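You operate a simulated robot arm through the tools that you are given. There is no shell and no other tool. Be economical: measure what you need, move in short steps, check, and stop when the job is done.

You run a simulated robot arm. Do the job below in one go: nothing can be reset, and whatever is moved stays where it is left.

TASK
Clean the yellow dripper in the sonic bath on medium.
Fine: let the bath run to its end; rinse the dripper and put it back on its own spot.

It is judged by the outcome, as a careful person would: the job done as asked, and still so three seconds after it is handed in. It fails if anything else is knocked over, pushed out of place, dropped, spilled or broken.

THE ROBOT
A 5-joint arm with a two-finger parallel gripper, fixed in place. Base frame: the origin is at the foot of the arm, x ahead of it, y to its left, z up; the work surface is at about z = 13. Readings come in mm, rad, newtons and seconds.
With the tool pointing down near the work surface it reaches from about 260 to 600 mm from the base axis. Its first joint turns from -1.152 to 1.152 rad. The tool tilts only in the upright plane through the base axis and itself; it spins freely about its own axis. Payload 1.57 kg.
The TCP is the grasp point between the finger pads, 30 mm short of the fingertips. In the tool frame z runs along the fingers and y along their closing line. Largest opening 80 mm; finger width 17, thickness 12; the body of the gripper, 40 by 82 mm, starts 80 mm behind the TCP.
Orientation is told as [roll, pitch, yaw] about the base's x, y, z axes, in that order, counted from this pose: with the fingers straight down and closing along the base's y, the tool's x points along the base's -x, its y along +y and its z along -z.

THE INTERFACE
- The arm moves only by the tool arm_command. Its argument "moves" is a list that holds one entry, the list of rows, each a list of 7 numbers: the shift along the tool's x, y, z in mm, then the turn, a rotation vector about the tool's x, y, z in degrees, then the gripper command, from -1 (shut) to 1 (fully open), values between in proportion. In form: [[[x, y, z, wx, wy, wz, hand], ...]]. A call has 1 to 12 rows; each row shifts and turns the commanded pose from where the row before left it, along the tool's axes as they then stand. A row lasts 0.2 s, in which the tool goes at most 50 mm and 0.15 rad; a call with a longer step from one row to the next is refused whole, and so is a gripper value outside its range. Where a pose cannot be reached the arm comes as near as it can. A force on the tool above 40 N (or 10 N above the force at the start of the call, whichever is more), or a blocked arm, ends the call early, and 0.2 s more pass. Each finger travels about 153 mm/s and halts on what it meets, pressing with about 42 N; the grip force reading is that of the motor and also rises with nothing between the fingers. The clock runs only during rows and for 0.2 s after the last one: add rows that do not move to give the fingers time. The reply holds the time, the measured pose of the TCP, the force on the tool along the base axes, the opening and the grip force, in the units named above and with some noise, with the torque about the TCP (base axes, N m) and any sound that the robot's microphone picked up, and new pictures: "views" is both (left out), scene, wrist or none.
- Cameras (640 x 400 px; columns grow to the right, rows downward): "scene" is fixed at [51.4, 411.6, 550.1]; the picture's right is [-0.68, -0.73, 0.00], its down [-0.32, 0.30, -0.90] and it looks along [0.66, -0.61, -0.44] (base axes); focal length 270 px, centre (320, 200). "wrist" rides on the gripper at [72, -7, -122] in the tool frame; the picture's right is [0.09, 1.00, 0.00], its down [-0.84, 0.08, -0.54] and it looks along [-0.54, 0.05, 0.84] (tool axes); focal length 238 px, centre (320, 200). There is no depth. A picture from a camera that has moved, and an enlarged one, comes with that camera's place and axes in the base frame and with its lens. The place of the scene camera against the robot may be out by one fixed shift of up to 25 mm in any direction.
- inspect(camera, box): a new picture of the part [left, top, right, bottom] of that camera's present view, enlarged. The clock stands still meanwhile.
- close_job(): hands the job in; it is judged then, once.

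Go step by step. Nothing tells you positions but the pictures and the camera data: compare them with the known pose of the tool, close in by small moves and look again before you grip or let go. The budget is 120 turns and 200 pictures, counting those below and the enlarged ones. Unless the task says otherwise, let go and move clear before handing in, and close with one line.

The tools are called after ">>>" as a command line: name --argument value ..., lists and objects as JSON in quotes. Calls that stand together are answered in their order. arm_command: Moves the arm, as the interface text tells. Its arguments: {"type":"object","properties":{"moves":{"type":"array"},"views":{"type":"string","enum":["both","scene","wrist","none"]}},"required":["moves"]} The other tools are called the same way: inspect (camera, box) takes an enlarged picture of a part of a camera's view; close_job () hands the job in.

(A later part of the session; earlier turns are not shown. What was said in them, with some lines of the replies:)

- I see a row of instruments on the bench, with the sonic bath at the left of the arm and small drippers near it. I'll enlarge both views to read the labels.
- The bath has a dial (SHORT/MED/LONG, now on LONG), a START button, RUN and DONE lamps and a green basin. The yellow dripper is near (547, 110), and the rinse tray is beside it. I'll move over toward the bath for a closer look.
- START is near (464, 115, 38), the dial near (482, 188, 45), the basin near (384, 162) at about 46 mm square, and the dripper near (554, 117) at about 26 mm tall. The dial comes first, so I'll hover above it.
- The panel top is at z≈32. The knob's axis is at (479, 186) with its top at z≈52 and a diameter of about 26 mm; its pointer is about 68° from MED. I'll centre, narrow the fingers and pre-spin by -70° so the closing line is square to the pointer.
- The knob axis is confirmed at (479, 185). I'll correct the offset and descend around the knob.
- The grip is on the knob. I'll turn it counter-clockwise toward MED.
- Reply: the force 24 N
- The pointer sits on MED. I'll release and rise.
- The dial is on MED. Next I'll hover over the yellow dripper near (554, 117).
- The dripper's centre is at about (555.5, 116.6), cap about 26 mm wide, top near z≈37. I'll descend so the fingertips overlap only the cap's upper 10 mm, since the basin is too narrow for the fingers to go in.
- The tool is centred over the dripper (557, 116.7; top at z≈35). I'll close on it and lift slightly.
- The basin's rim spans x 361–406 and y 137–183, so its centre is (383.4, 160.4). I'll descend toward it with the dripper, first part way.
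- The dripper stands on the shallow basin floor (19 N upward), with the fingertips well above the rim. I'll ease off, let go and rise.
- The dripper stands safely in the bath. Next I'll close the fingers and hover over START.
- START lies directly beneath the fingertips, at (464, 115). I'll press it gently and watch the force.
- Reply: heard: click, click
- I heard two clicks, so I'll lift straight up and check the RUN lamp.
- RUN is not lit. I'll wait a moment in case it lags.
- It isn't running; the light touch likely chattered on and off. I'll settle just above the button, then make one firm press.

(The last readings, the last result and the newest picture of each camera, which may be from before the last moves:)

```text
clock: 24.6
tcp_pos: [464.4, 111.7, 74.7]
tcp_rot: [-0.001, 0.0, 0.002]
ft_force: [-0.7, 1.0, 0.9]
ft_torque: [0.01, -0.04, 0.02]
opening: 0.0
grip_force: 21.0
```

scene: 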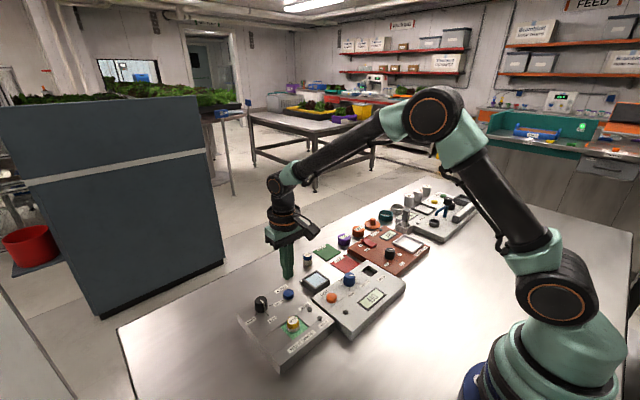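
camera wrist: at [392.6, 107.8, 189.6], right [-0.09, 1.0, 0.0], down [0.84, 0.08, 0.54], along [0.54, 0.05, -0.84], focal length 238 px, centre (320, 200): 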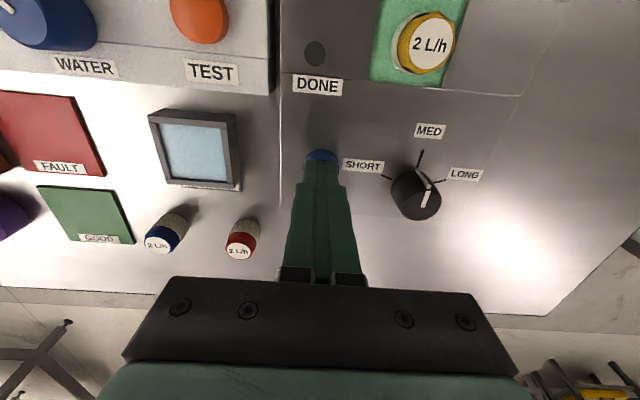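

>>> arm_command --moves '[[[0, 2, 9, 0, 0, 0, -1]]]' --views "none"

>>> inspect --camera "scene" --box '[270, 280, 350, 344]'

```text
clock: 25.0
tcp_pos: [463.6, 115.0, 67.2]
tcp_rot: [0.001, -0.002, -0.002]
ft_force: [-0.3, -0.5, 2.6]
ft_torque: [-0.04, 0.01, 0.01]
opening: 0.0
grip_force: 21.5
heard: click
```

```text
6.25 times, centred on (310, 312) of scene
camera zoom: at [51.4, 411.6, 550.1], right [-0.68, -0.73, 0.0], down [-0.32, 0.3, -0.9], along [0.66, -0.61, -0.44], focal length 1688 px, centre (382, -500)
```

zoom: 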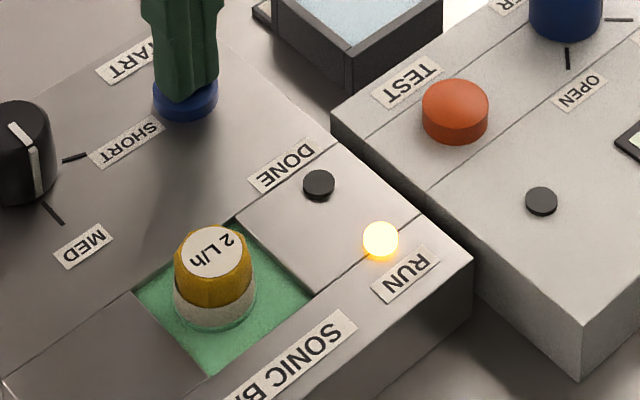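

RUN is lit after a single click. I'll withdraw quickly and confirm that it stays lit.

>>> arm_command --moves '[[[0, 0, -40, 0, 0, 0, -1], [0, 0, -30, 0, 0, 0, -1], [0, 0, 0, 0, 0, 0, -1]]]' --views "none"

>>> inspect --camera "scene" --box '[270, 280, 350, 344]'

```text
clock: 25.8
tcp_pos: [464.6, 115.2, 137.0]
tcp_rot: [0.001, 0.002, 0.0]
ft_force: [-0.3, -0.2, -1.0]
ft_torque: [0.01, 0.0, 0.0]
opening: 0.3
grip_force: 21.0
```

```text
6.25 times, centred on (310, 312) of scene
camera zoom: at [51.4, 411.6, 550.1], right [-0.68, -0.73, 0.0], down [-0.32, 0.3, -0.9], along [0.66, -0.61, -0.44], focal length 1688 px, centre (382, -500)
```

zoom: 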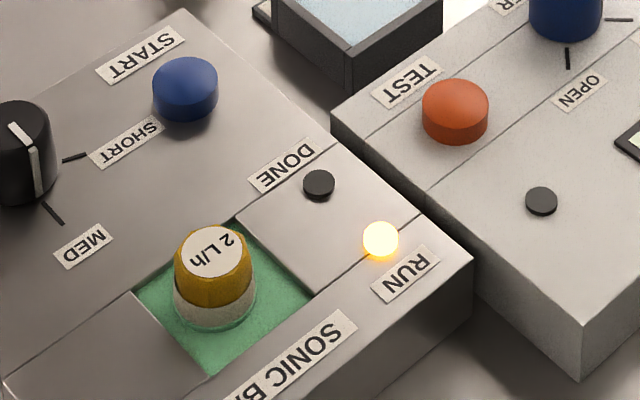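

The bath is running. While it runs I'll look at the rinse tray near (469, 20).

>>> arm_command --moves '[[[0, -31, 0, 0, 0, 0, 0.2], [-2, -31, 0, 0, 0, 0, 0.2], [-2, -31, 0, 0, 0, 0, 0.2], [0, 0, 0, 0, 0, 0, 0.2], [0, 0, 0, 0, 0, 0, 0.2]]]' --views "wrist"

>>> inspect --camera "wrist" --box '[240, 70, 400, 170]'

>>> inspect --camera "scene" --box '[270, 260, 350, 344]'

```text
clock: 27.0
tcp_pos: [471.1, 21.9, 136.1]
tcp_rot: [0.001, 0.0, 0.001]
ft_force: [0.0, 0.2, -0.1]
ft_torque: [-0.03, 0.02, -0.04]
opening: 48.0
grip_force: 0.0
camera wrist: at [399.3, 15.6, 257.7], right [-0.09, 1.0, 0.0], down [0.84, 0.08, 0.54], along [0.54, 0.05, -0.84], focal length 238 px, centre (320, 200)
```

wrist: 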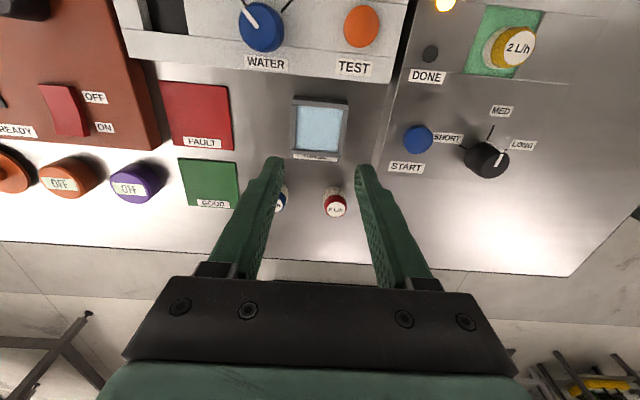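

```text
4.00 times, centred on (320, 120) of wrist
camera zoom: at [399.3, 15.6, 257.7], right [-0.09, 1.0, 0.0], down [0.84, 0.08, 0.54], along [0.54, 0.05, -0.84], focal length 953 px, centre (320, 520)
```

zoom: 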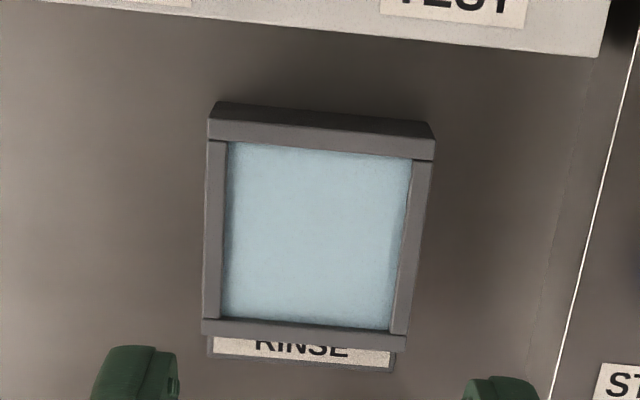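

```text
4.76 times, centred on (310, 302) of scene
camera zoom: at [51.4, 411.6, 550.1], right [-0.68, -0.73, 0.0], down [-0.32, 0.3, -0.9], along [0.66, -0.61, -0.44], focal length 1286 px, centre (368, -286)
```

zoom: 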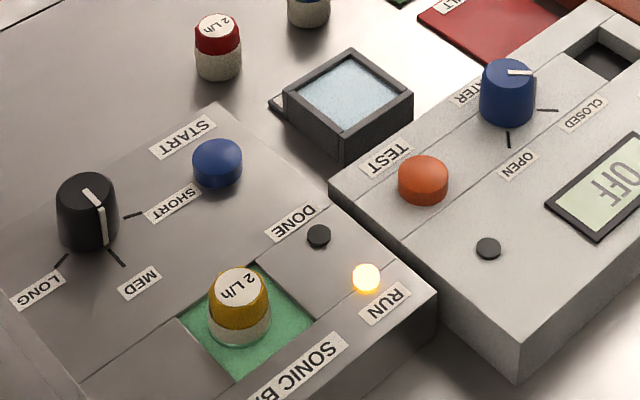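

The rinse tray is centred at about (465, 19.6), with its rim at z≈37 and water near the rim. I'll go back over the bath and wait for DONE.

>>> arm_command --moves '[[[21.5, 35, 0, 0, 0, 0, 0.2], [21.5, 35, 0, 0, 0, 0, 0.2], [21.5, 35, 0, 0, 0, 0, 0.2], [21.5, 35, 0, 0, 0, 0, 0.2], [0, 0, 0, 0, 0, 0, 0.2], [0, 0, 0, 0, 0, 0, 0.2], [0, 0, 0, 0, 0, 0, 0.2], [0, 0, 0, 0, 0, 0, 0.2], [0, 0, 0, 0, 0, 0, 0.2], [0, 0, 0, 0, 0, 0, 0.2], [0, 0, 0, 0, 0, 0, 0.2], [0, 0, 0, 0, 0, 0, 0.2]]]' --views "wrist"

>>> inspect --camera "wrist" --box '[220, 60, 400, 172]'

```text
clock: 29.6
tcp_pos: [381.4, 161.2, 136.8]
tcp_rot: [-0.001, 0.0, 0.001]
ft_force: [-1.3, -0.4, -0.5]
ft_torque: [0.0, 0.01, 0.01]
opening: 48.0
grip_force: 0.1
camera wrist: at [309.0, 154.2, 259.2], right [-0.09, 1.0, 0.0], down [0.84, 0.08, 0.54], along [0.54, 0.05, -0.84], focal length 238 px, centre (320, 200)
```

wrist: 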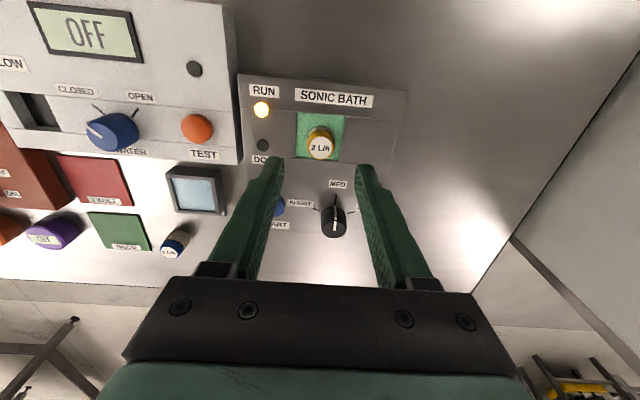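

```text
3.56 times, centred on (310, 116) of wrist
camera zoom: at [309.0, 154.2, 259.2], right [-0.09, 1.0, 0.0], down [0.84, 0.08, 0.54], along [0.54, 0.05, -0.84], focal length 848 px, centre (356, 499)
```

zoom: 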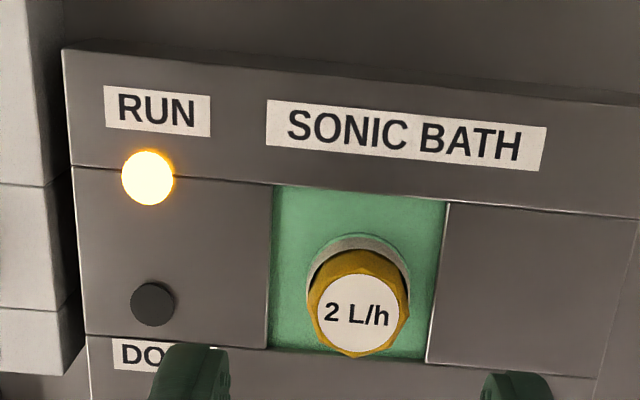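

>>> arm_command --moves '[[[-4, 0.5, 0, 0, 0, 0, 0.2], [0, 0, 0, 0, 0, 0, 0.2], [0, 0, 0, 0, 0, 0, 0.2], [0, 0, 0, 0, 0, 0, 0.2], [0, 0, 0, 0, 0, 0, 0.2], [0, 0, 0, 0, 0, 0, 0.2], [0, 0, 0, 0, 0, 0, 0.2], [0, 0, 0, 0, 0, 0, 0.2], [0, 0, 0, 0, 0, 0, 0.2], [0, 0, 0, 0, 0, 0, 0.2], [0, 0, 0, 0, 0, 0, 0.2], [0, 0, 0, 0, 0, 0, 0.2]]]' --views "none"

>>> arm_command --moves '[[[0, 0, 0, 0, 0, 0, 0.2], [0, 0, 0, 0, 0, 0, 0.2], [0, 0, 0, 0, 0, 0, 0.2], [0, 0, 0, 0, 0, 0, 0.2], [0, 0, 0, 0, 0, 0, 0.2], [0, 0, 0, 0, 0, 0, 0.2], [0, 0, 0, 0, 0, 0, 0.2], [0, 0, 0, 0, 0, 0, 0.2], [0, 0, 0, 0, 0, 0, 0.2], [0, 0, 0, 0, 0, 0, 0.2], [0, 0, 0, 0, 0, 0, 0.2], [0, 0, 0, 0, 0, 0, 0.2]]]' --views "none"

>>> arm_command --moves '[[[0, 0, 0, 0, 0, 0, 0.2], [0, 0, 0, 0, 0, 0, 0.2], [0, 0, 0, 0, 0, 0, 0.2], [0, 0, 0, 0, 0, 0, 0.2], [0, 0, 0, 0, 0, 0, 0.2], [0, 0, 0, 0, 0, 0, 0.2], [0, 0, 0, 0, 0, 0, 0.2], [0, 0, 0, 0, 0, 0, 0.2], [0, 0, 0, 0, 0, 0, 0.2], [0, 0, 0, 0, 0, 0, 0.2], [0, 0, 0, 0, 0, 0, 0.2], [0, 0, 0, 0, 0, 0, 0.2]]]' --views "none"

>>> inspect --camera "wrist" --box '[220, 60, 400, 172]'

```text
clock: 32.2
tcp_pos: [386.2, 161.9, 135.5]
tcp_rot: [0.001, 0.001, 0.001]
ft_force: [-0.2, 0.0, 0.6]
ft_torque: [0.07, -0.01, -0.02]
opening: 48.2
grip_force: 0.1
```

```text
clock: 34.8
tcp_pos: [385.4, 162.1, 136.3]
tcp_rot: [0.001, 0.001, 0.0]
ft_force: [0.1, 0.1, 0.3]
ft_torque: [-0.01, -0.03, 0.01]
opening: 47.9
grip_force: 0.0
```

```text
clock: 37.4
tcp_pos: [385.0, 162.1, 137.8]
tcp_rot: [-0.001, 0.0, 0.001]
ft_force: [0.4, -0.8, 0.6]
ft_torque: [0.0, -0.03, 0.03]
opening: 47.9
grip_force: 0.0
```

```text
3.56 times, centred on (310, 116) of wrist
camera zoom: at [313.1, 155.5, 258.7], right [-0.09, 1.0, 0.0], down [0.84, 0.08, 0.54], along [0.54, 0.05, -0.84], focal length 848 px, centre (356, 499)
```

zoom: 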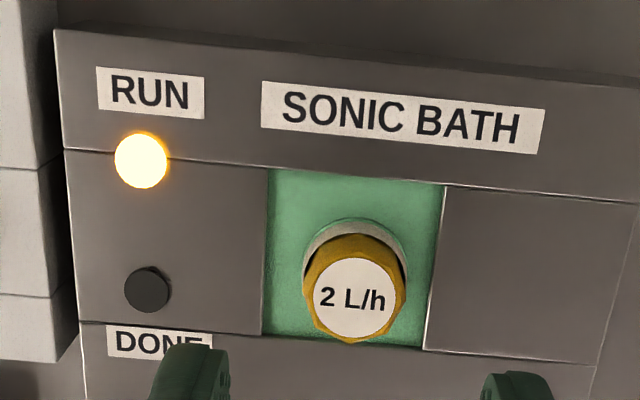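

Still running, so I'll keep waiting.

>>> arm_command --moves '[[[0, 0, 0, 0, 0, 0, 0.2], [0, 0, 0, 0, 0, 0, 0.2], [0, 0, 0, 0, 0, 0, 0.2], [0, 0, 0, 0, 0, 0, 0.2], [0, 0, 0, 0, 0, 0, 0.2], [0, 0, 0, 0, 0, 0, 0.2], [0, 0, 0, 0, 0, 0, 0.2], [0, 0, 0, 0, 0, 0, 0.2], [0, 0, 0, 0, 0, 0, 0.2], [0, 0, 0, 0, 0, 0, 0.2], [0, 0, 0, 0, 0, 0, 0.2], [0, 0, 0, 0, 0, 0, 0.2]]]' --views "none"

>>> arm_command --moves '[[[0, 0, 0, 0, 0, 0, 0.2], [0, 0, 0, 0, 0, 0, 0.2], [0, 0, 0, 0, 0, 0, 0.2], [0, 0, 0, 0, 0, 0, 0.2], [0, 0, 0, 0, 0, 0, 0.2], [0, 0, 0, 0, 0, 0, 0.2], [0, 0, 0, 0, 0, 0, 0.2], [0, 0, 0, 0, 0, 0, 0.2], [0, 0, 0, 0, 0, 0, 0.2], [0, 0, 0, 0, 0, 0, 0.2], [0, 0, 0, 0, 0, 0, 0.2], [0, 0, 0, 0, 0, 0, 0.2]]]' --views "none"

>>> arm_command --moves '[[[0, 0, 0, 0, 0, 0, 0.2], [0, 0, 0, 0, 0, 0, 0.2], [0, 0, 0, 0, 0, 0, 0.2], [0, 0, 0, 0, 0, 0, 0.2], [0, 0, 0, 0, 0, 0, 0.2], [0, 0, 0, 0, 0, 0, 0.2], [0, 0, 0, 0, 0, 0, 0.2], [0, 0, 0, 0, 0, 0, 0.2], [0, 0, 0, 0, 0, 0, 0.2], [0, 0, 0, 0, 0, 0, 0.2], [0, 0, 0, 0, 0, 0, 0.2], [0, 0, 0, 0, 0, 0, 0.2]]]' --views "none"

>>> arm_command --moves '[[[0, 0, 0, 0, 0, 0, 0.2], [0, 0, 0, 0, 0, 0, 0.2], [0, 0, 0, 0, 0, 0, 0.2], [0, 0, 0, 0, 0, 0, 0.2], [0, 0, 0, 0, 0, 0, 0.2], [0, 0, 0, 0, 0, 0, 0.2], [0, 0, 0, 0, 0, 0, 0.2], [0, 0, 0, 0, 0, 0, 0.2], [0, 0, 0, 0, 0, 0, 0.2], [0, 0, 0, 0, 0, 0, 0.2], [0, 0, 0, 0, 0, 0, 0.2], [0, 0, 0, 0, 0, 0, 0.2]]]' --views "none"

>>> inspect --camera "wrist" --box '[220, 60, 400, 172]'

```text
clock: 40.0
tcp_pos: [386.7, 162.3, 137.8]
tcp_rot: [0.0, 0.0, 0.0]
ft_force: [0.4, 0.2, -0.5]
ft_torque: [-0.03, 0.01, 0.01]
opening: 48.0
grip_force: 0.0
```

```text
clock: 42.6
tcp_pos: [385.0, 160.9, 136.4]
tcp_rot: [0.0, -0.001, 0.001]
ft_force: [0.5, 0.4, -0.1]
ft_torque: [-0.01, 0.02, 0.0]
opening: 47.8
grip_force: 0.0
```

```text
clock: 45.2
tcp_pos: [385.3, 162.4, 136.9]
tcp_rot: [0.001, -0.001, -0.002]
ft_force: [-1.0, 0.2, -0.2]
ft_torque: [0.0, 0.03, -0.01]
opening: 47.7
grip_force: 0.0
```

```text
clock: 47.8
tcp_pos: [384.7, 161.5, 136.4]
tcp_rot: [0.001, 0.001, 0.001]
ft_force: [1.0, 0.2, -0.6]
ft_torque: [0.0, 0.03, -0.03]
opening: 47.9
grip_force: 0.0
```

```text
3.56 times, centred on (310, 116) of wrist
camera zoom: at [313.1, 155.5, 258.8], right [-0.09, 1.0, 0.0], down [0.84, 0.08, 0.54], along [0.54, 0.05, -0.84], focal length 848 px, centre (356, 499)
```

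zoom: 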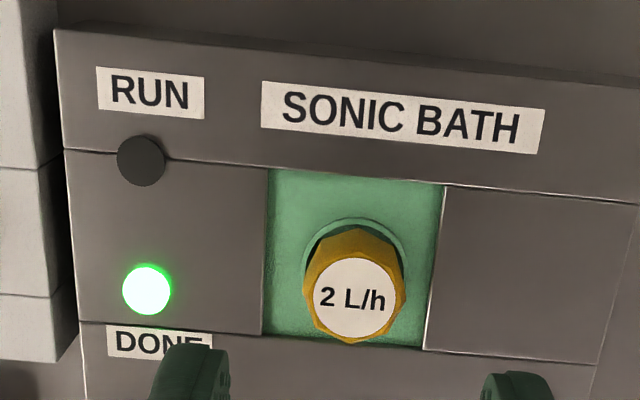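

DONE is lit, so the bath has run to its end. I'll descend onto the dripper.

>>> arm_command --moves '[[[-1.5, 0, 20, 0, 0, 0, 0.2], [0, 0, 20, 0, 0, 0, 0.2], [0, 0, 15, 0, 0, 0, 0.2], [0, 0, 10, 0, 0, 0, 0.2], [0, 0, 0, 0, 0, 0, 0.2]]]' --views "wrist"

>>> inspect --camera "scene" --box '[260, 290, 340, 354]'

>>> inspect --camera "wrist" --box '[240, 100, 400, 200]'

```text
clock: 49.0
tcp_pos: [387.4, 163.5, 69.9]
tcp_rot: [-0.001, 0.001, -0.001]
ft_force: [0.4, -0.6, 0.1]
ft_torque: [0.01, -0.03, 0.0]
opening: 48.0
grip_force: 0.0
camera wrist: at [315.4, 157.3, 192.7], right [-0.09, 1.0, 0.0], down [0.84, 0.08, 0.54], along [0.54, 0.05, -0.84], focal length 238 px, centre (320, 200)
```

wrist: 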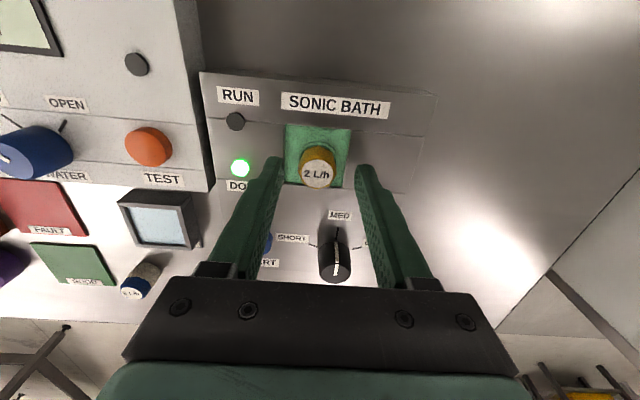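

```text
6.25 times, centred on (300, 322) of scene
camera zoom: at [51.4, 411.6, 550.1], right [-0.68, -0.73, 0.0], down [-0.32, 0.3, -0.9], along [0.66, -0.61, -0.44], focal length 1688 px, centre (445, -562)
```

zoom: 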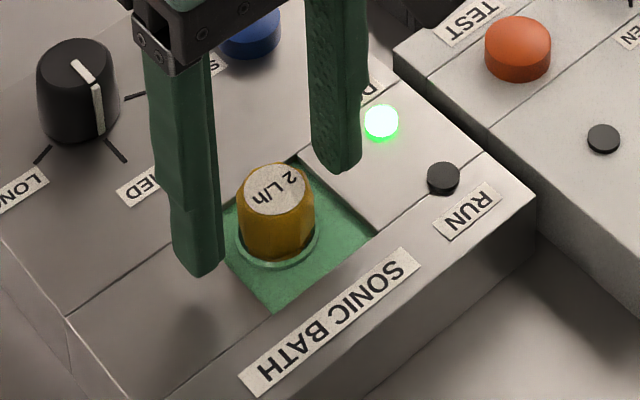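

```text
4.00 times, centred on (320, 150) of wrist
camera zoom: at [315.4, 157.3, 192.7], right [-0.09, 1.0, 0.0], down [0.84, 0.08, 0.54], along [0.54, 0.05, -0.84], focal length 953 px, centre (320, 400)
```

zoom: 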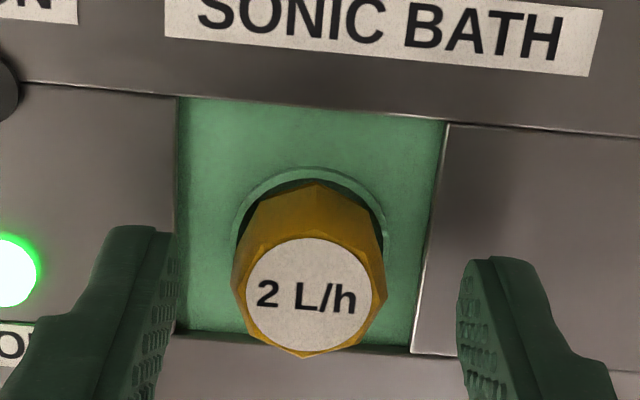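

The fingers straddle the cap well above the rim. I'll shift 1.4 mm, close and lift.

>>> arm_command --moves '[[[0, -1.4, 0, 0, 0, 0, 0.2], [0, 0, 0, 0, 0, 0, -0.2], [0, 0, 0, 0, 0, 0, -0.6], [0, 0, 0, 0, 0, 0, -0.6], [0, 0, 0, 0, 0, 0, -0.6]]]' --views "none"

>>> arm_command --moves '[[[0, 0, -10, 0, 0, 0, -0.6], [0, 0, -25, 0, 0, 0, -0.6], [0, 0, -35, 0, 0, 0, -0.6], [0, 0, 0, 0, 0, 0, -0.6]]]' --views "both"

>>> inspect --camera "scene" --box '[250, 260, 350, 344]'

```text
clock: 50.2
tcp_pos: [387.0, 162.4, 70.5]
tcp_rot: [0.0, 0.0, 0.001]
ft_force: [-0.2, -0.5, -0.2]
ft_torque: [-0.03, 0.01, 0.03]
opening: 23.7
grip_force: 35.2
```

```text
clock: 51.2
tcp_pos: [386.5, 161.6, 140.8]
tcp_rot: [0.0, 0.0, -0.002]
ft_force: [0.1, 0.5, -0.6]
ft_torque: [0.02, -0.02, -0.01]
opening: 23.6
grip_force: 35.4
camera wrist: at [314.5, 155.9, 262.6], right [-0.09, 1.0, 0.0], down [0.84, 0.08, 0.54], along [0.54, 0.05, -0.84], focal length 238 px, centre (320, 200)
```

scene: 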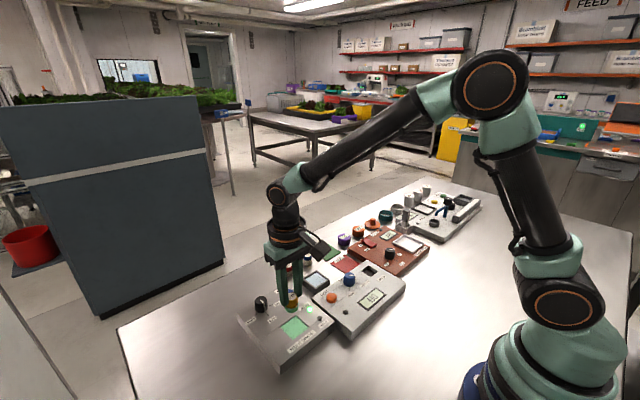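
wrist: 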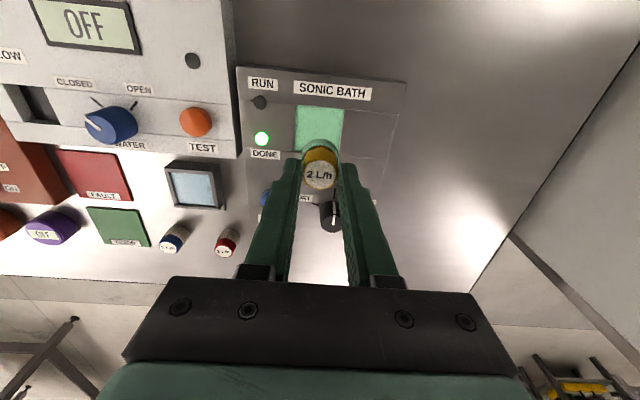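

```text
4.76 times, centred on (300, 302) of scene
camera zoom: at [51.4, 411.6, 550.1], right [-0.68, -0.73, 0.0], down [-0.32, 0.3, -0.9], along [0.66, -0.61, -0.44], focal length 1286 px, centre (415, -286)
```

zoom: 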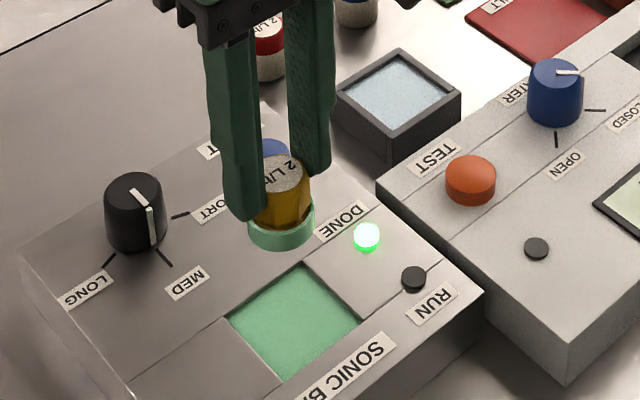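

The dripper is held and carries green bath fluid on its base. I'll let it drip over the bath briefly, then carry it over the rinse tray.

>>> arm_command --moves '[[[0, 0, 0, 0, 0, 0, -0.6], [0, 0, 0, 0, 0, 0, -0.6], [0, 0, 0, 0, 0, 0, -0.6], [-19.7, -35.5, 0, 0, 0, 0, -0.6], [-19.7, -35.5, 0, 0, 0, 0, -0.6], [-19.7, -35.5, 0, 0, 0, 0, -0.6], [-19.6, -35.5, 0, 0, 0, 0, -0.6], [0, 0, 20, 0, 0, 0, -0.6], [0, 0, 20, 0, 0, 0, -0.6], [0, 0, 0, 0, 0, 0, -0.6]]]' --views "both"

>>> inspect --camera "scene" --box '[270, 240, 350, 304]'

>>> inspect --camera "wrist" --box '[240, 90, 400, 190]'

```text
clock: 53.4
tcp_pos: [463.2, 18.3, 101.6]
tcp_rot: [-0.001, 0.0, -0.001]
ft_force: [1.2, -0.5, -0.7]
ft_torque: [0.02, 0.0, 0.0]
opening: 23.6
grip_force: 36.0
camera wrist: at [390.7, 11.7, 223.4], right [-0.09, 1.0, 0.0], down [0.84, 0.08, 0.54], along [0.54, 0.05, -0.84], focal length 238 px, centre (320, 200)
```

scene: 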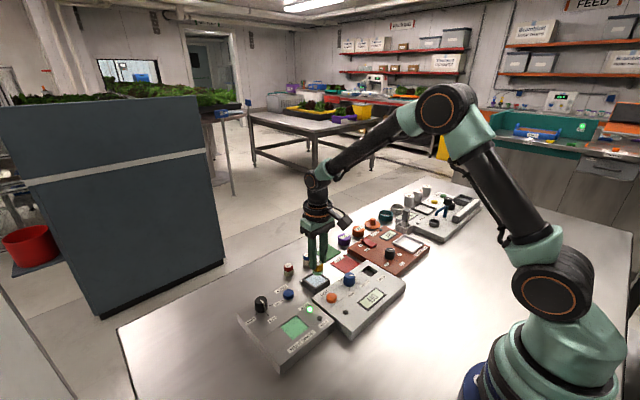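
wrist: 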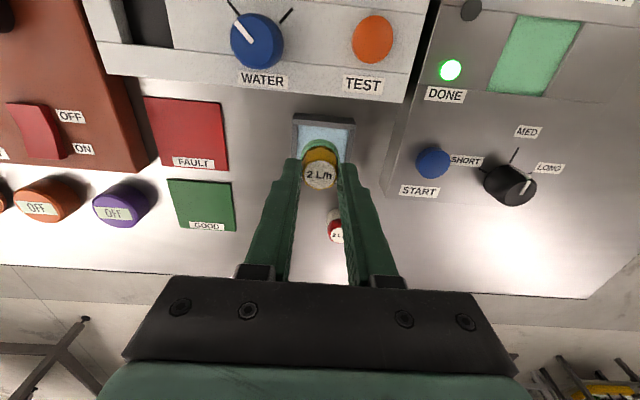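

```text
6.25 times, centred on (310, 272) of scene
camera zoom: at [51.4, 411.6, 550.1], right [-0.68, -0.73, 0.0], down [-0.32, 0.3, -0.9], along [0.66, -0.61, -0.44], focal length 1688 px, centre (382, -250)
```

zoom: 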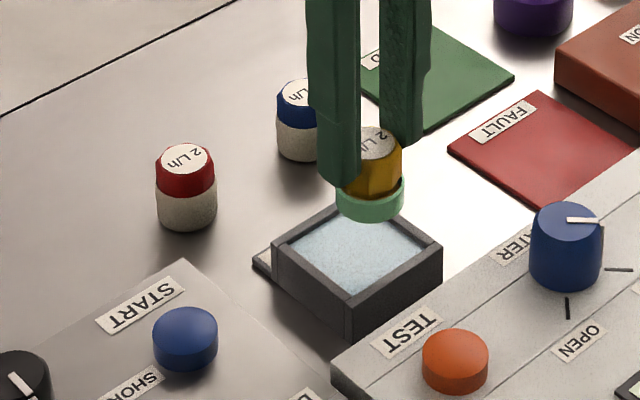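

```text
4.00 times, centred on (320, 140) of wrist
camera zoom: at [390.7, 11.7, 223.4], right [-0.09, 1.0, 0.0], down [0.84, 0.08, 0.54], along [0.54, 0.05, -0.84], focal length 953 px, centre (320, 440)
```

zoom: 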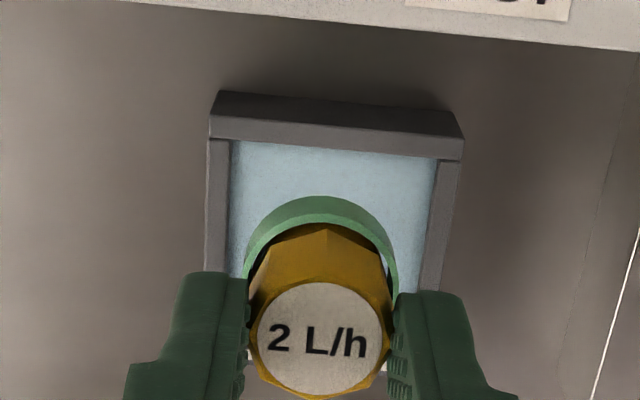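

The dripper is centred over the tray. I'll lower it in steps, keeping the fingertips above the rim at z≈37.

>>> arm_command --moves '[[[-1, 1, 10, 0, 0, 0, -0.6], [0, 0, 10, 0, 0, 0, -0.6], [0, 0, 5, 0, 0, 0, -0.6], [0, 0, 3, 0, 0, 0, -0.6], [0, 0, 0, 0, 0, 0, -0.6]]]' --views "wrist"

>>> inspect --camera "scene" --box '[280, 250, 350, 306]'

>>> inspect --camera "wrist" --box '[240, 100, 400, 200]'

```text
clock: 54.6
tcp_pos: [467.4, 21.1, 74.2]
tcp_rot: [-0.001, 0.0, 0.0]
ft_force: [0.8, 0.6, 0.6]
ft_torque: [0.02, 0.02, -0.01]
opening: 23.6
grip_force: 36.1
camera wrist: at [394.1, 13.8, 195.6], right [-0.09, 1.0, 0.0], down [0.84, 0.08, 0.54], along [0.54, 0.05, -0.84], focal length 238 px, centre (320, 200)
```

wrist: 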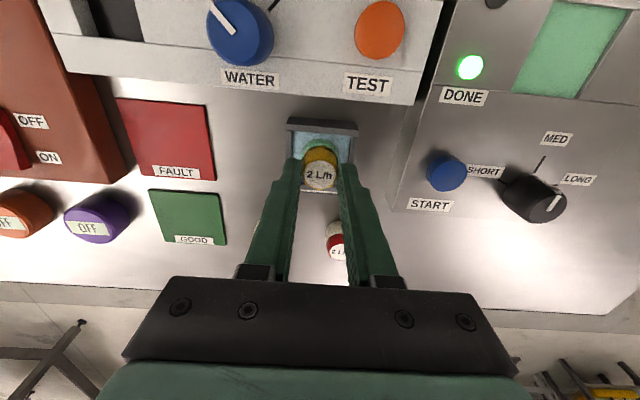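

```text
7.14 times, centred on (315, 278) of scene
camera zoom: at [51.4, 411.6, 550.1], right [-0.68, -0.73, 0.0], down [-0.32, 0.3, -0.9], along [0.66, -0.61, -0.44], focal length 1930 px, centre (356, -357)
```

zoom: 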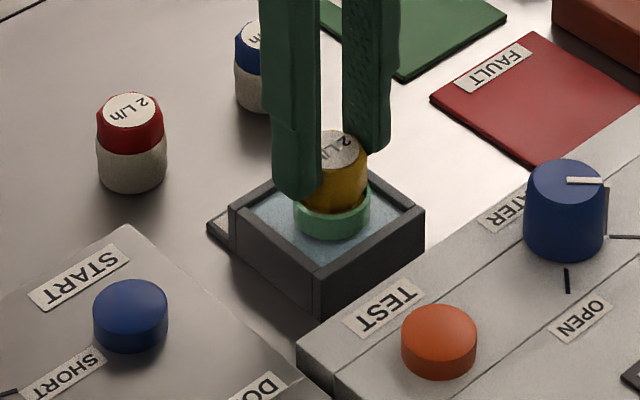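

```text
4.00 times, centred on (320, 150) of wrist
camera zoom: at [394.1, 13.8, 195.6], right [-0.09, 1.0, 0.0], down [0.84, 0.08, 0.54], along [0.54, 0.05, -0.84], focal length 953 px, centre (320, 400)
```

zoom: 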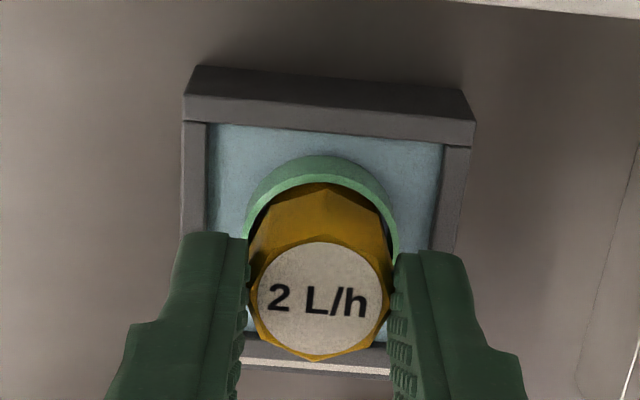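

>>> arm_command --moves '[[[1.5, 0, 3, 0, 0, 0, -0.6], [0, 0, 2, 0, 0, 0, -0.6], [0, 0, 0, 0, 0, 0, -0.6], [0, 0, 0, 0, 0, 0, -0.6]]]' --views "wrist"

>>> inspect --camera "scene" --box '[280, 250, 350, 306]'

```text
clock: 55.6
tcp_pos: [464.7, 19.3, 70.7]
tcp_rot: [0.0, 0.0, 0.0]
ft_force: [0.7, -0.6, -0.1]
ft_torque: [0.02, 0.01, -0.03]
opening: 23.7
grip_force: 36.1
camera wrist: at [393.0, 13.6, 191.1], right [-0.09, 1.0, 0.0], down [0.84, 0.08, 0.54], along [0.54, 0.05, -0.84], focal length 238 px, centre (320, 200)
```

wrist: 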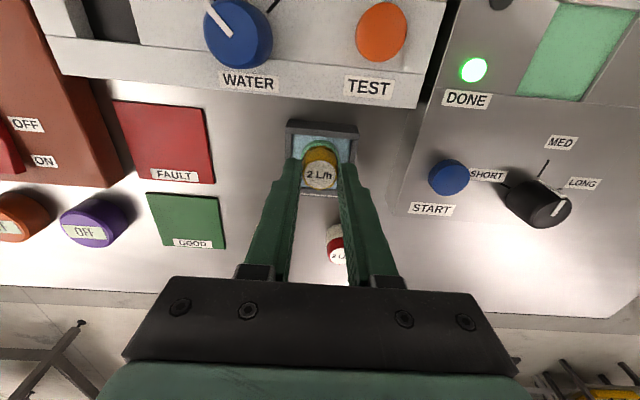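

```text
7.14 times, centred on (315, 278) of scene
camera zoom: at [51.4, 411.6, 550.1], right [-0.68, -0.73, 0.0], down [-0.32, 0.3, -0.9], along [0.66, -0.61, -0.44], focal length 1930 px, centre (356, -357)
```

zoom: 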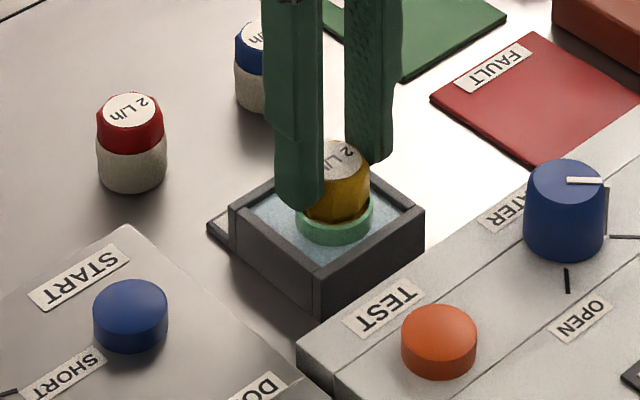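

The base is under water. I'll go down 1.5 mm more while watching the force, hold there, then lift and look.

>>> arm_command --moves '[[[0, 0, 1.5, 0, 0, 0, -0.6], [0, 0, 0, 0, 0, 0, -0.6], [0, 0, 0, 0, 0, 0, -0.6], [0, 0, 0, 0, 0, 0, -0.6], [0, 0, 0, 0, 0, 0, -0.6], [0, 0, 0, 0, 0, 0, -0.6], [0, 0, 0, 0, 0, 0, -0.6], [0, 0, 0, 0, 0, 0, -0.6], [0, 0, 0, 0, 0, 0, -0.6], [0, 0, 0, 0, 0, 0, -0.6]]]' --views "none"

>>> inspect --camera "scene" --box '[290, 254, 340, 294]'

>>> inspect --camera "wrist" --box '[270, 110, 370, 200]'

```text
clock: 57.8
tcp_pos: [465.4, 20.6, 68.0]
tcp_rot: [0.0, 0.0, 0.0]
ft_force: [0.1, 0.2, 0.3]
ft_torque: [-0.06, 0.0, 0.01]
opening: 23.7
grip_force: 36.1
```

```text
10.00 times, centred on (315, 274) of scene
camera zoom: at [51.4, 411.6, 550.1], right [-0.68, -0.73, 0.0], down [-0.32, 0.3, -0.9], along [0.66, -0.61, -0.44], focal length 2702 px, centre (370, -540)
```

zoom: 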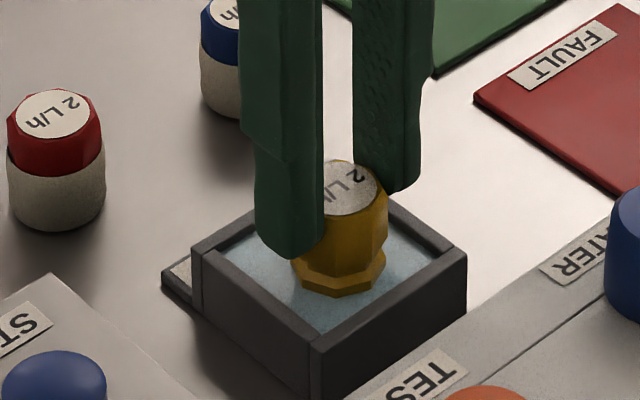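

```text
4.44 times, centred on (320, 155) of wrist
camera zoom: at [393.8, 13.5, 189.4], right [-0.09, 1.0, 0.0], down [0.84, 0.08, 0.54], along [0.54, 0.05, -0.84], focal length 1059 px, centre (320, 400)
```

zoom: 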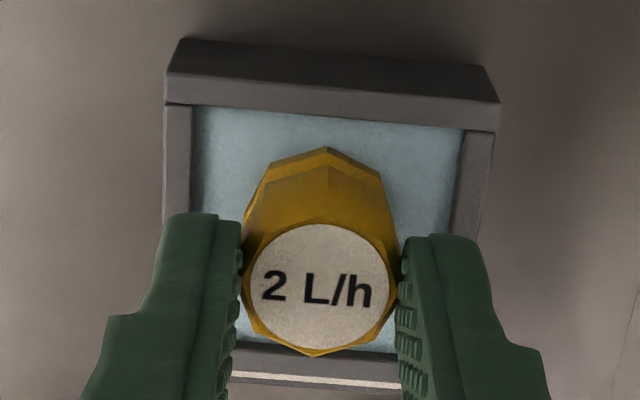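

The rinse worked: the green film is gone. I'll lift, let it drip over the tray, and carry it back above its own spot (557, 117).

>>> arm_command --moves '[[[0, 0, -15, 0, 0, 0, -0.6], [0, 0, -25, 0, 0, 0, -0.6], [0, 0, -30, 0, 0, 0, -0.6], [0, 0, 0, 0, 0, 0, -0.6], [0, 0, 0, 0, 0, 0, -0.6], [-30.5, 32, 0, 0, 0, 0, -0.6], [-30.5, 32, 0, 0, 0, 0, -0.6], [-30.5, 32.5, 0, 0, 0, 0, -0.6], [0, 0, 25, 0, 0, 0, -0.6], [0, 0, 25, 0, 0, 0, -0.6], [0, 0, 0, 0, 0, 0, -0.6], [0, 0, 0, 0, 0, 0, -0.6]]]' --views "both"

>>> inspect --camera "wrist" --box '[200, 80, 400, 200]'

>>> inspect --camera "scene" --box '[230, 230, 330, 310]'

```text
clock: 60.4
tcp_pos: [556.9, 116.8, 87.8]
tcp_rot: [-0.001, 0.0, 0.0]
ft_force: [0.1, -0.1, -0.5]
ft_torque: [-0.05, 0.01, 0.0]
opening: 23.8
grip_force: 35.5
camera wrist: at [485.9, 111.0, 209.7], right [-0.09, 1.0, 0.0], down [0.84, 0.08, 0.54], along [0.54, 0.05, -0.84], focal length 238 px, centre (320, 200)
```

scene: 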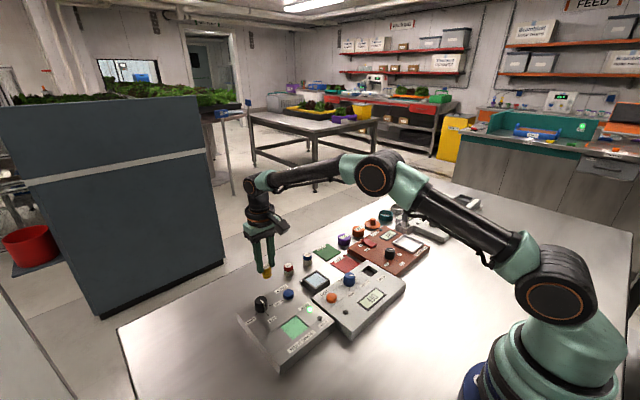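
wrist: 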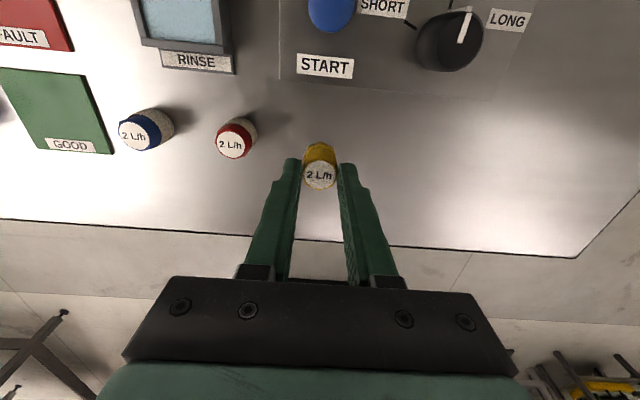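

```text
3.20 times, centred on (300, 140) of wrist
camera zoom: at [485.9, 111.0, 209.7], right [-0.09, 1.0, 0.0], down [0.84, 0.08, 0.54], along [0.54, 0.05, -0.84], focal length 763 px, centre (384, 392)
```

zoom: 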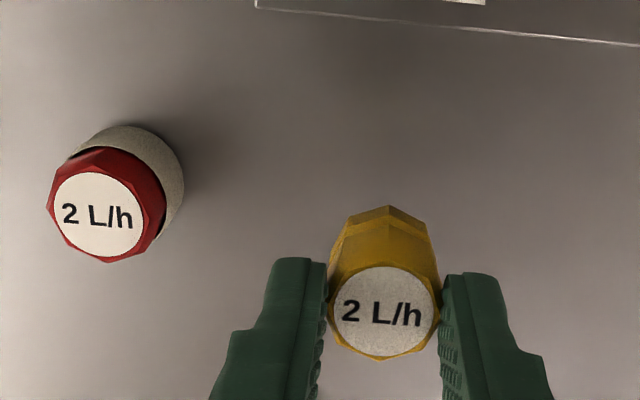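

```text
5.00 times, centred on (280, 270) of scene
camera zoom: at [51.4, 411.6, 550.1], right [-0.68, -0.73, 0.0], down [-0.32, 0.3, -0.9], along [0.66, -0.61, -0.44], focal length 1351 px, centre (520, -150)
```

zoom: 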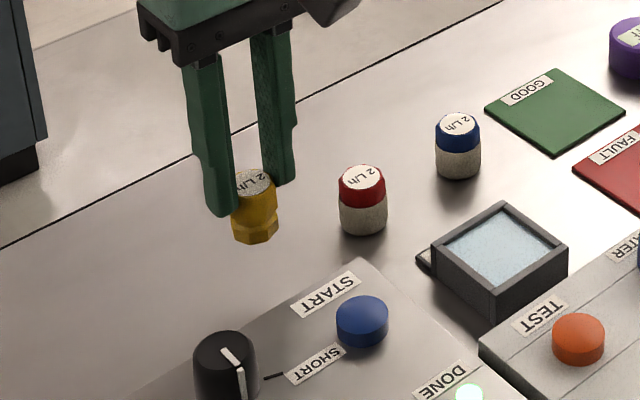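

The position matches the pick-up point within about 1 mm. I'll lower it onto the table and feel for contact.

>>> arm_command --moves '[[[0.5, 0.4, 12, 0, 0, 0, -0.6], [0, 0, 10, 0, 0, 0, -0.6], [0, 0, 6, 0, 0, 0, -0.6], [0, 0, 2, 0, 0, 0, -0.6], [0, 0, 1.5, 0, 0, 0, -0.6], [0, 0, 0, 0, 0, 0, -0.6]]]' --views "wrist"

>>> inspect --camera "scene" --box '[240, 250, 310, 306]'

```text
clock: 61.8
tcp_pos: [557.0, 116.7, 55.8]
tcp_rot: [0.002, 0.0, 0.001]
ft_force: [-0.9, 0.5, -0.1]
ft_torque: [0.0, 0.01, 0.02]
opening: 23.5
grip_force: 36.0
camera wrist: at [484.5, 110.5, 176.6], right [-0.09, 1.0, 0.0], down [0.84, 0.08, 0.54], along [0.54, 0.05, -0.84], focal length 238 px, centre (320, 200)
```

wrist: 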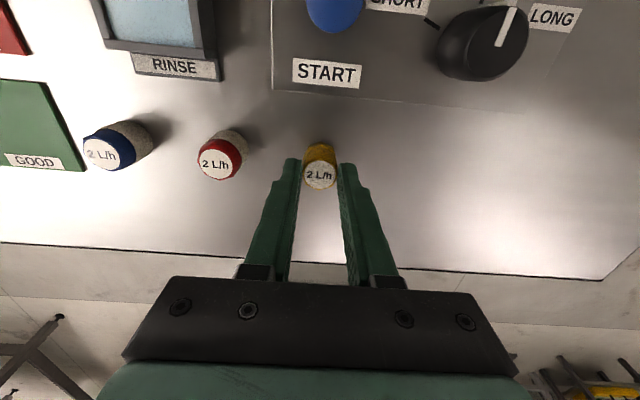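

```text
7.14 times, centred on (275, 278) of scene
camera zoom: at [51.4, 411.6, 550.1], right [-0.68, -0.73, 0.0], down [-0.32, 0.3, -0.9], along [0.66, -0.61, -0.44], focal length 1930 px, centre (641, -357)
```

zoom: 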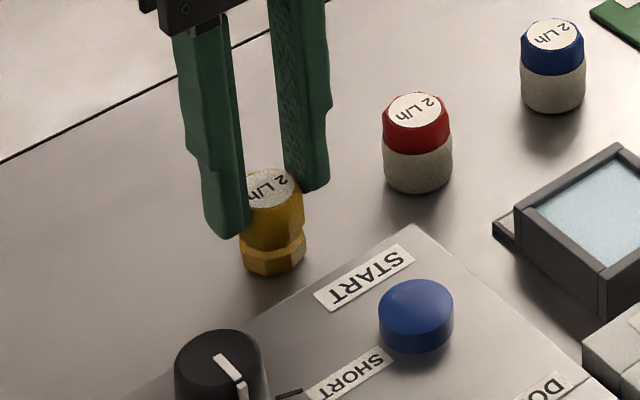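

>>> arm_command --moves '[[[0, 0.7, 0.7, 0, 0, 0, -0.6], [0, 0, 0.7, 0, 0, 0, -0.6], [0, 0, 0, 0, 0, 0, -0.6]]]' --views "none"

```text
clock: 62.6
tcp_pos: [558.6, 118.2, 53.0]
tcp_rot: [0.001, -0.001, 0.0]
ft_force: [-1.0, 2.1, 4.9]
ft_torque: [0.17, 0.01, -0.02]
opening: 23.6
grip_force: 35.8
```

Contact with the table (about 5 N), so I'll let go slowly and rise.

>>> arm_command --moves '[[[0, 0, 0, 0, 0, 0, -0.3], [0, 0, 0, 0, 0, 0, 0], [0, 0, 0, 0, 0, 0, 0.3], [0, 0, 0, 0, 0, 0, 0.3], [0, 0, -20, 0, 0, 0, 0.3], [0, 0, -35, 0, 0, 0, 0.3], [0, 0, 0, 0, 0, 0, 0.3]]]' --views "both"

>>> inspect --camera "scene" --box '[220, 240, 320, 320]'

>>> inspect --camera "wrist" --box '[240, 90, 400, 190]'

```text
clock: 64.2
tcp_pos: [558.7, 117.2, 107.7]
tcp_rot: [-0.001, 0.001, -0.001]
ft_force: [-0.6, 0.1, 0.2]
ft_torque: [-0.02, 0.01, 0.02]
opening: 52.1
grip_force: 0.1
camera wrist: at [485.5, 111.5, 230.5], right [-0.09, 1.0, 0.0], down [0.84, 0.08, 0.54], along [0.54, 0.05, -0.84], focal length 238 px, centre (320, 200)
```

scene: 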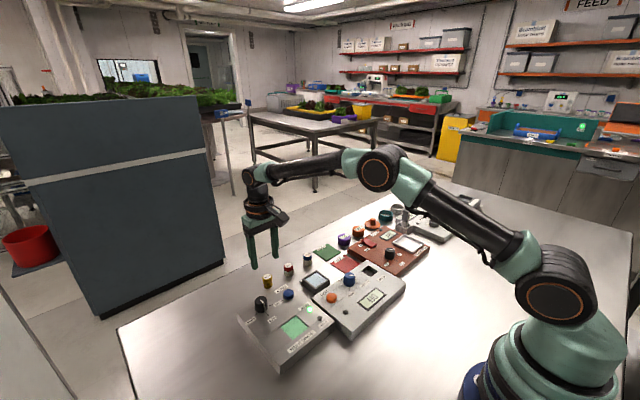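
wrist: 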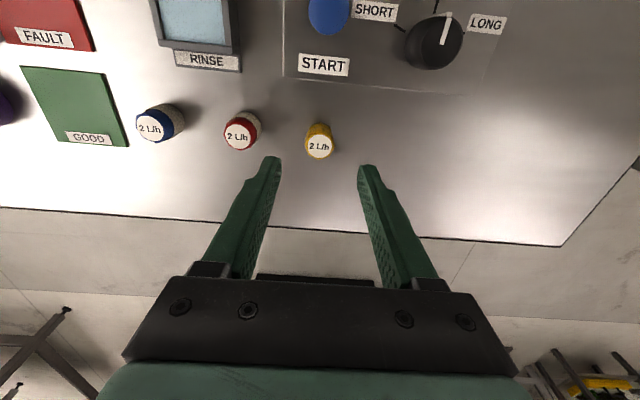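

```text
5.00 times, centred on (270, 280) of scene
camera zoom: at [51.4, 411.6, 550.1], right [-0.68, -0.73, 0.0], down [-0.32, 0.3, -0.9], along [0.66, -0.61, -0.44], focal length 1351 px, centre (570, -200)
```

zoom: 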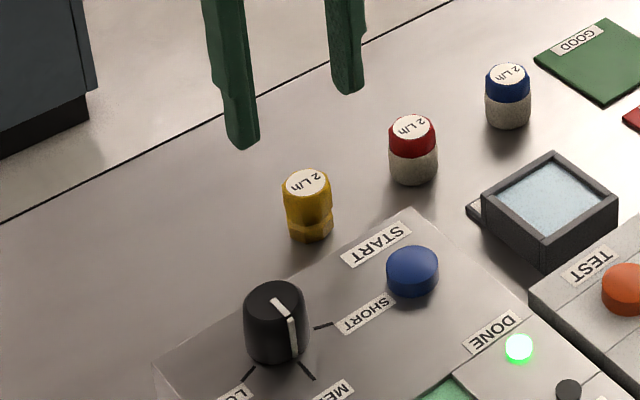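

```text
4.00 times, centred on (320, 140) of wrist
camera zoom: at [485.5, 111.5, 230.5], right [-0.09, 1.0, 0.0], down [0.84, 0.08, 0.54], along [0.54, 0.05, -0.84], focal length 953 px, centre (320, 440)
```

zoom: 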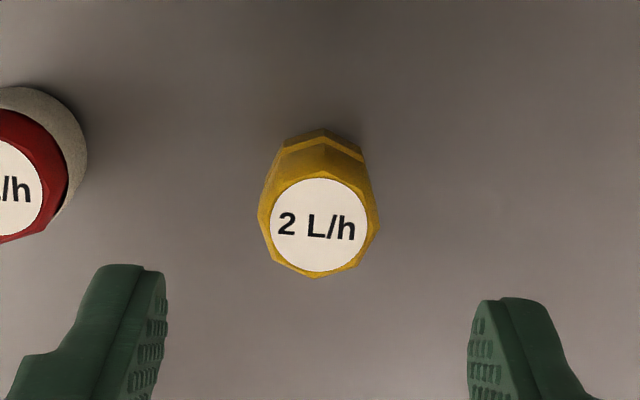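

The dripper stands upright on its own spot (the scene picture matches the original to about 1 mm), nothing else has moved, and the arm is clear. I'm handing in.

>>> close_job

```text
The job is handed in.
```

The yellow dripper was cleaned on MED until the bath showed DONE. It was then rinsed and put back upright on its own spot, to within about 1 mm; the first START press didn't take, so I pressed it again.
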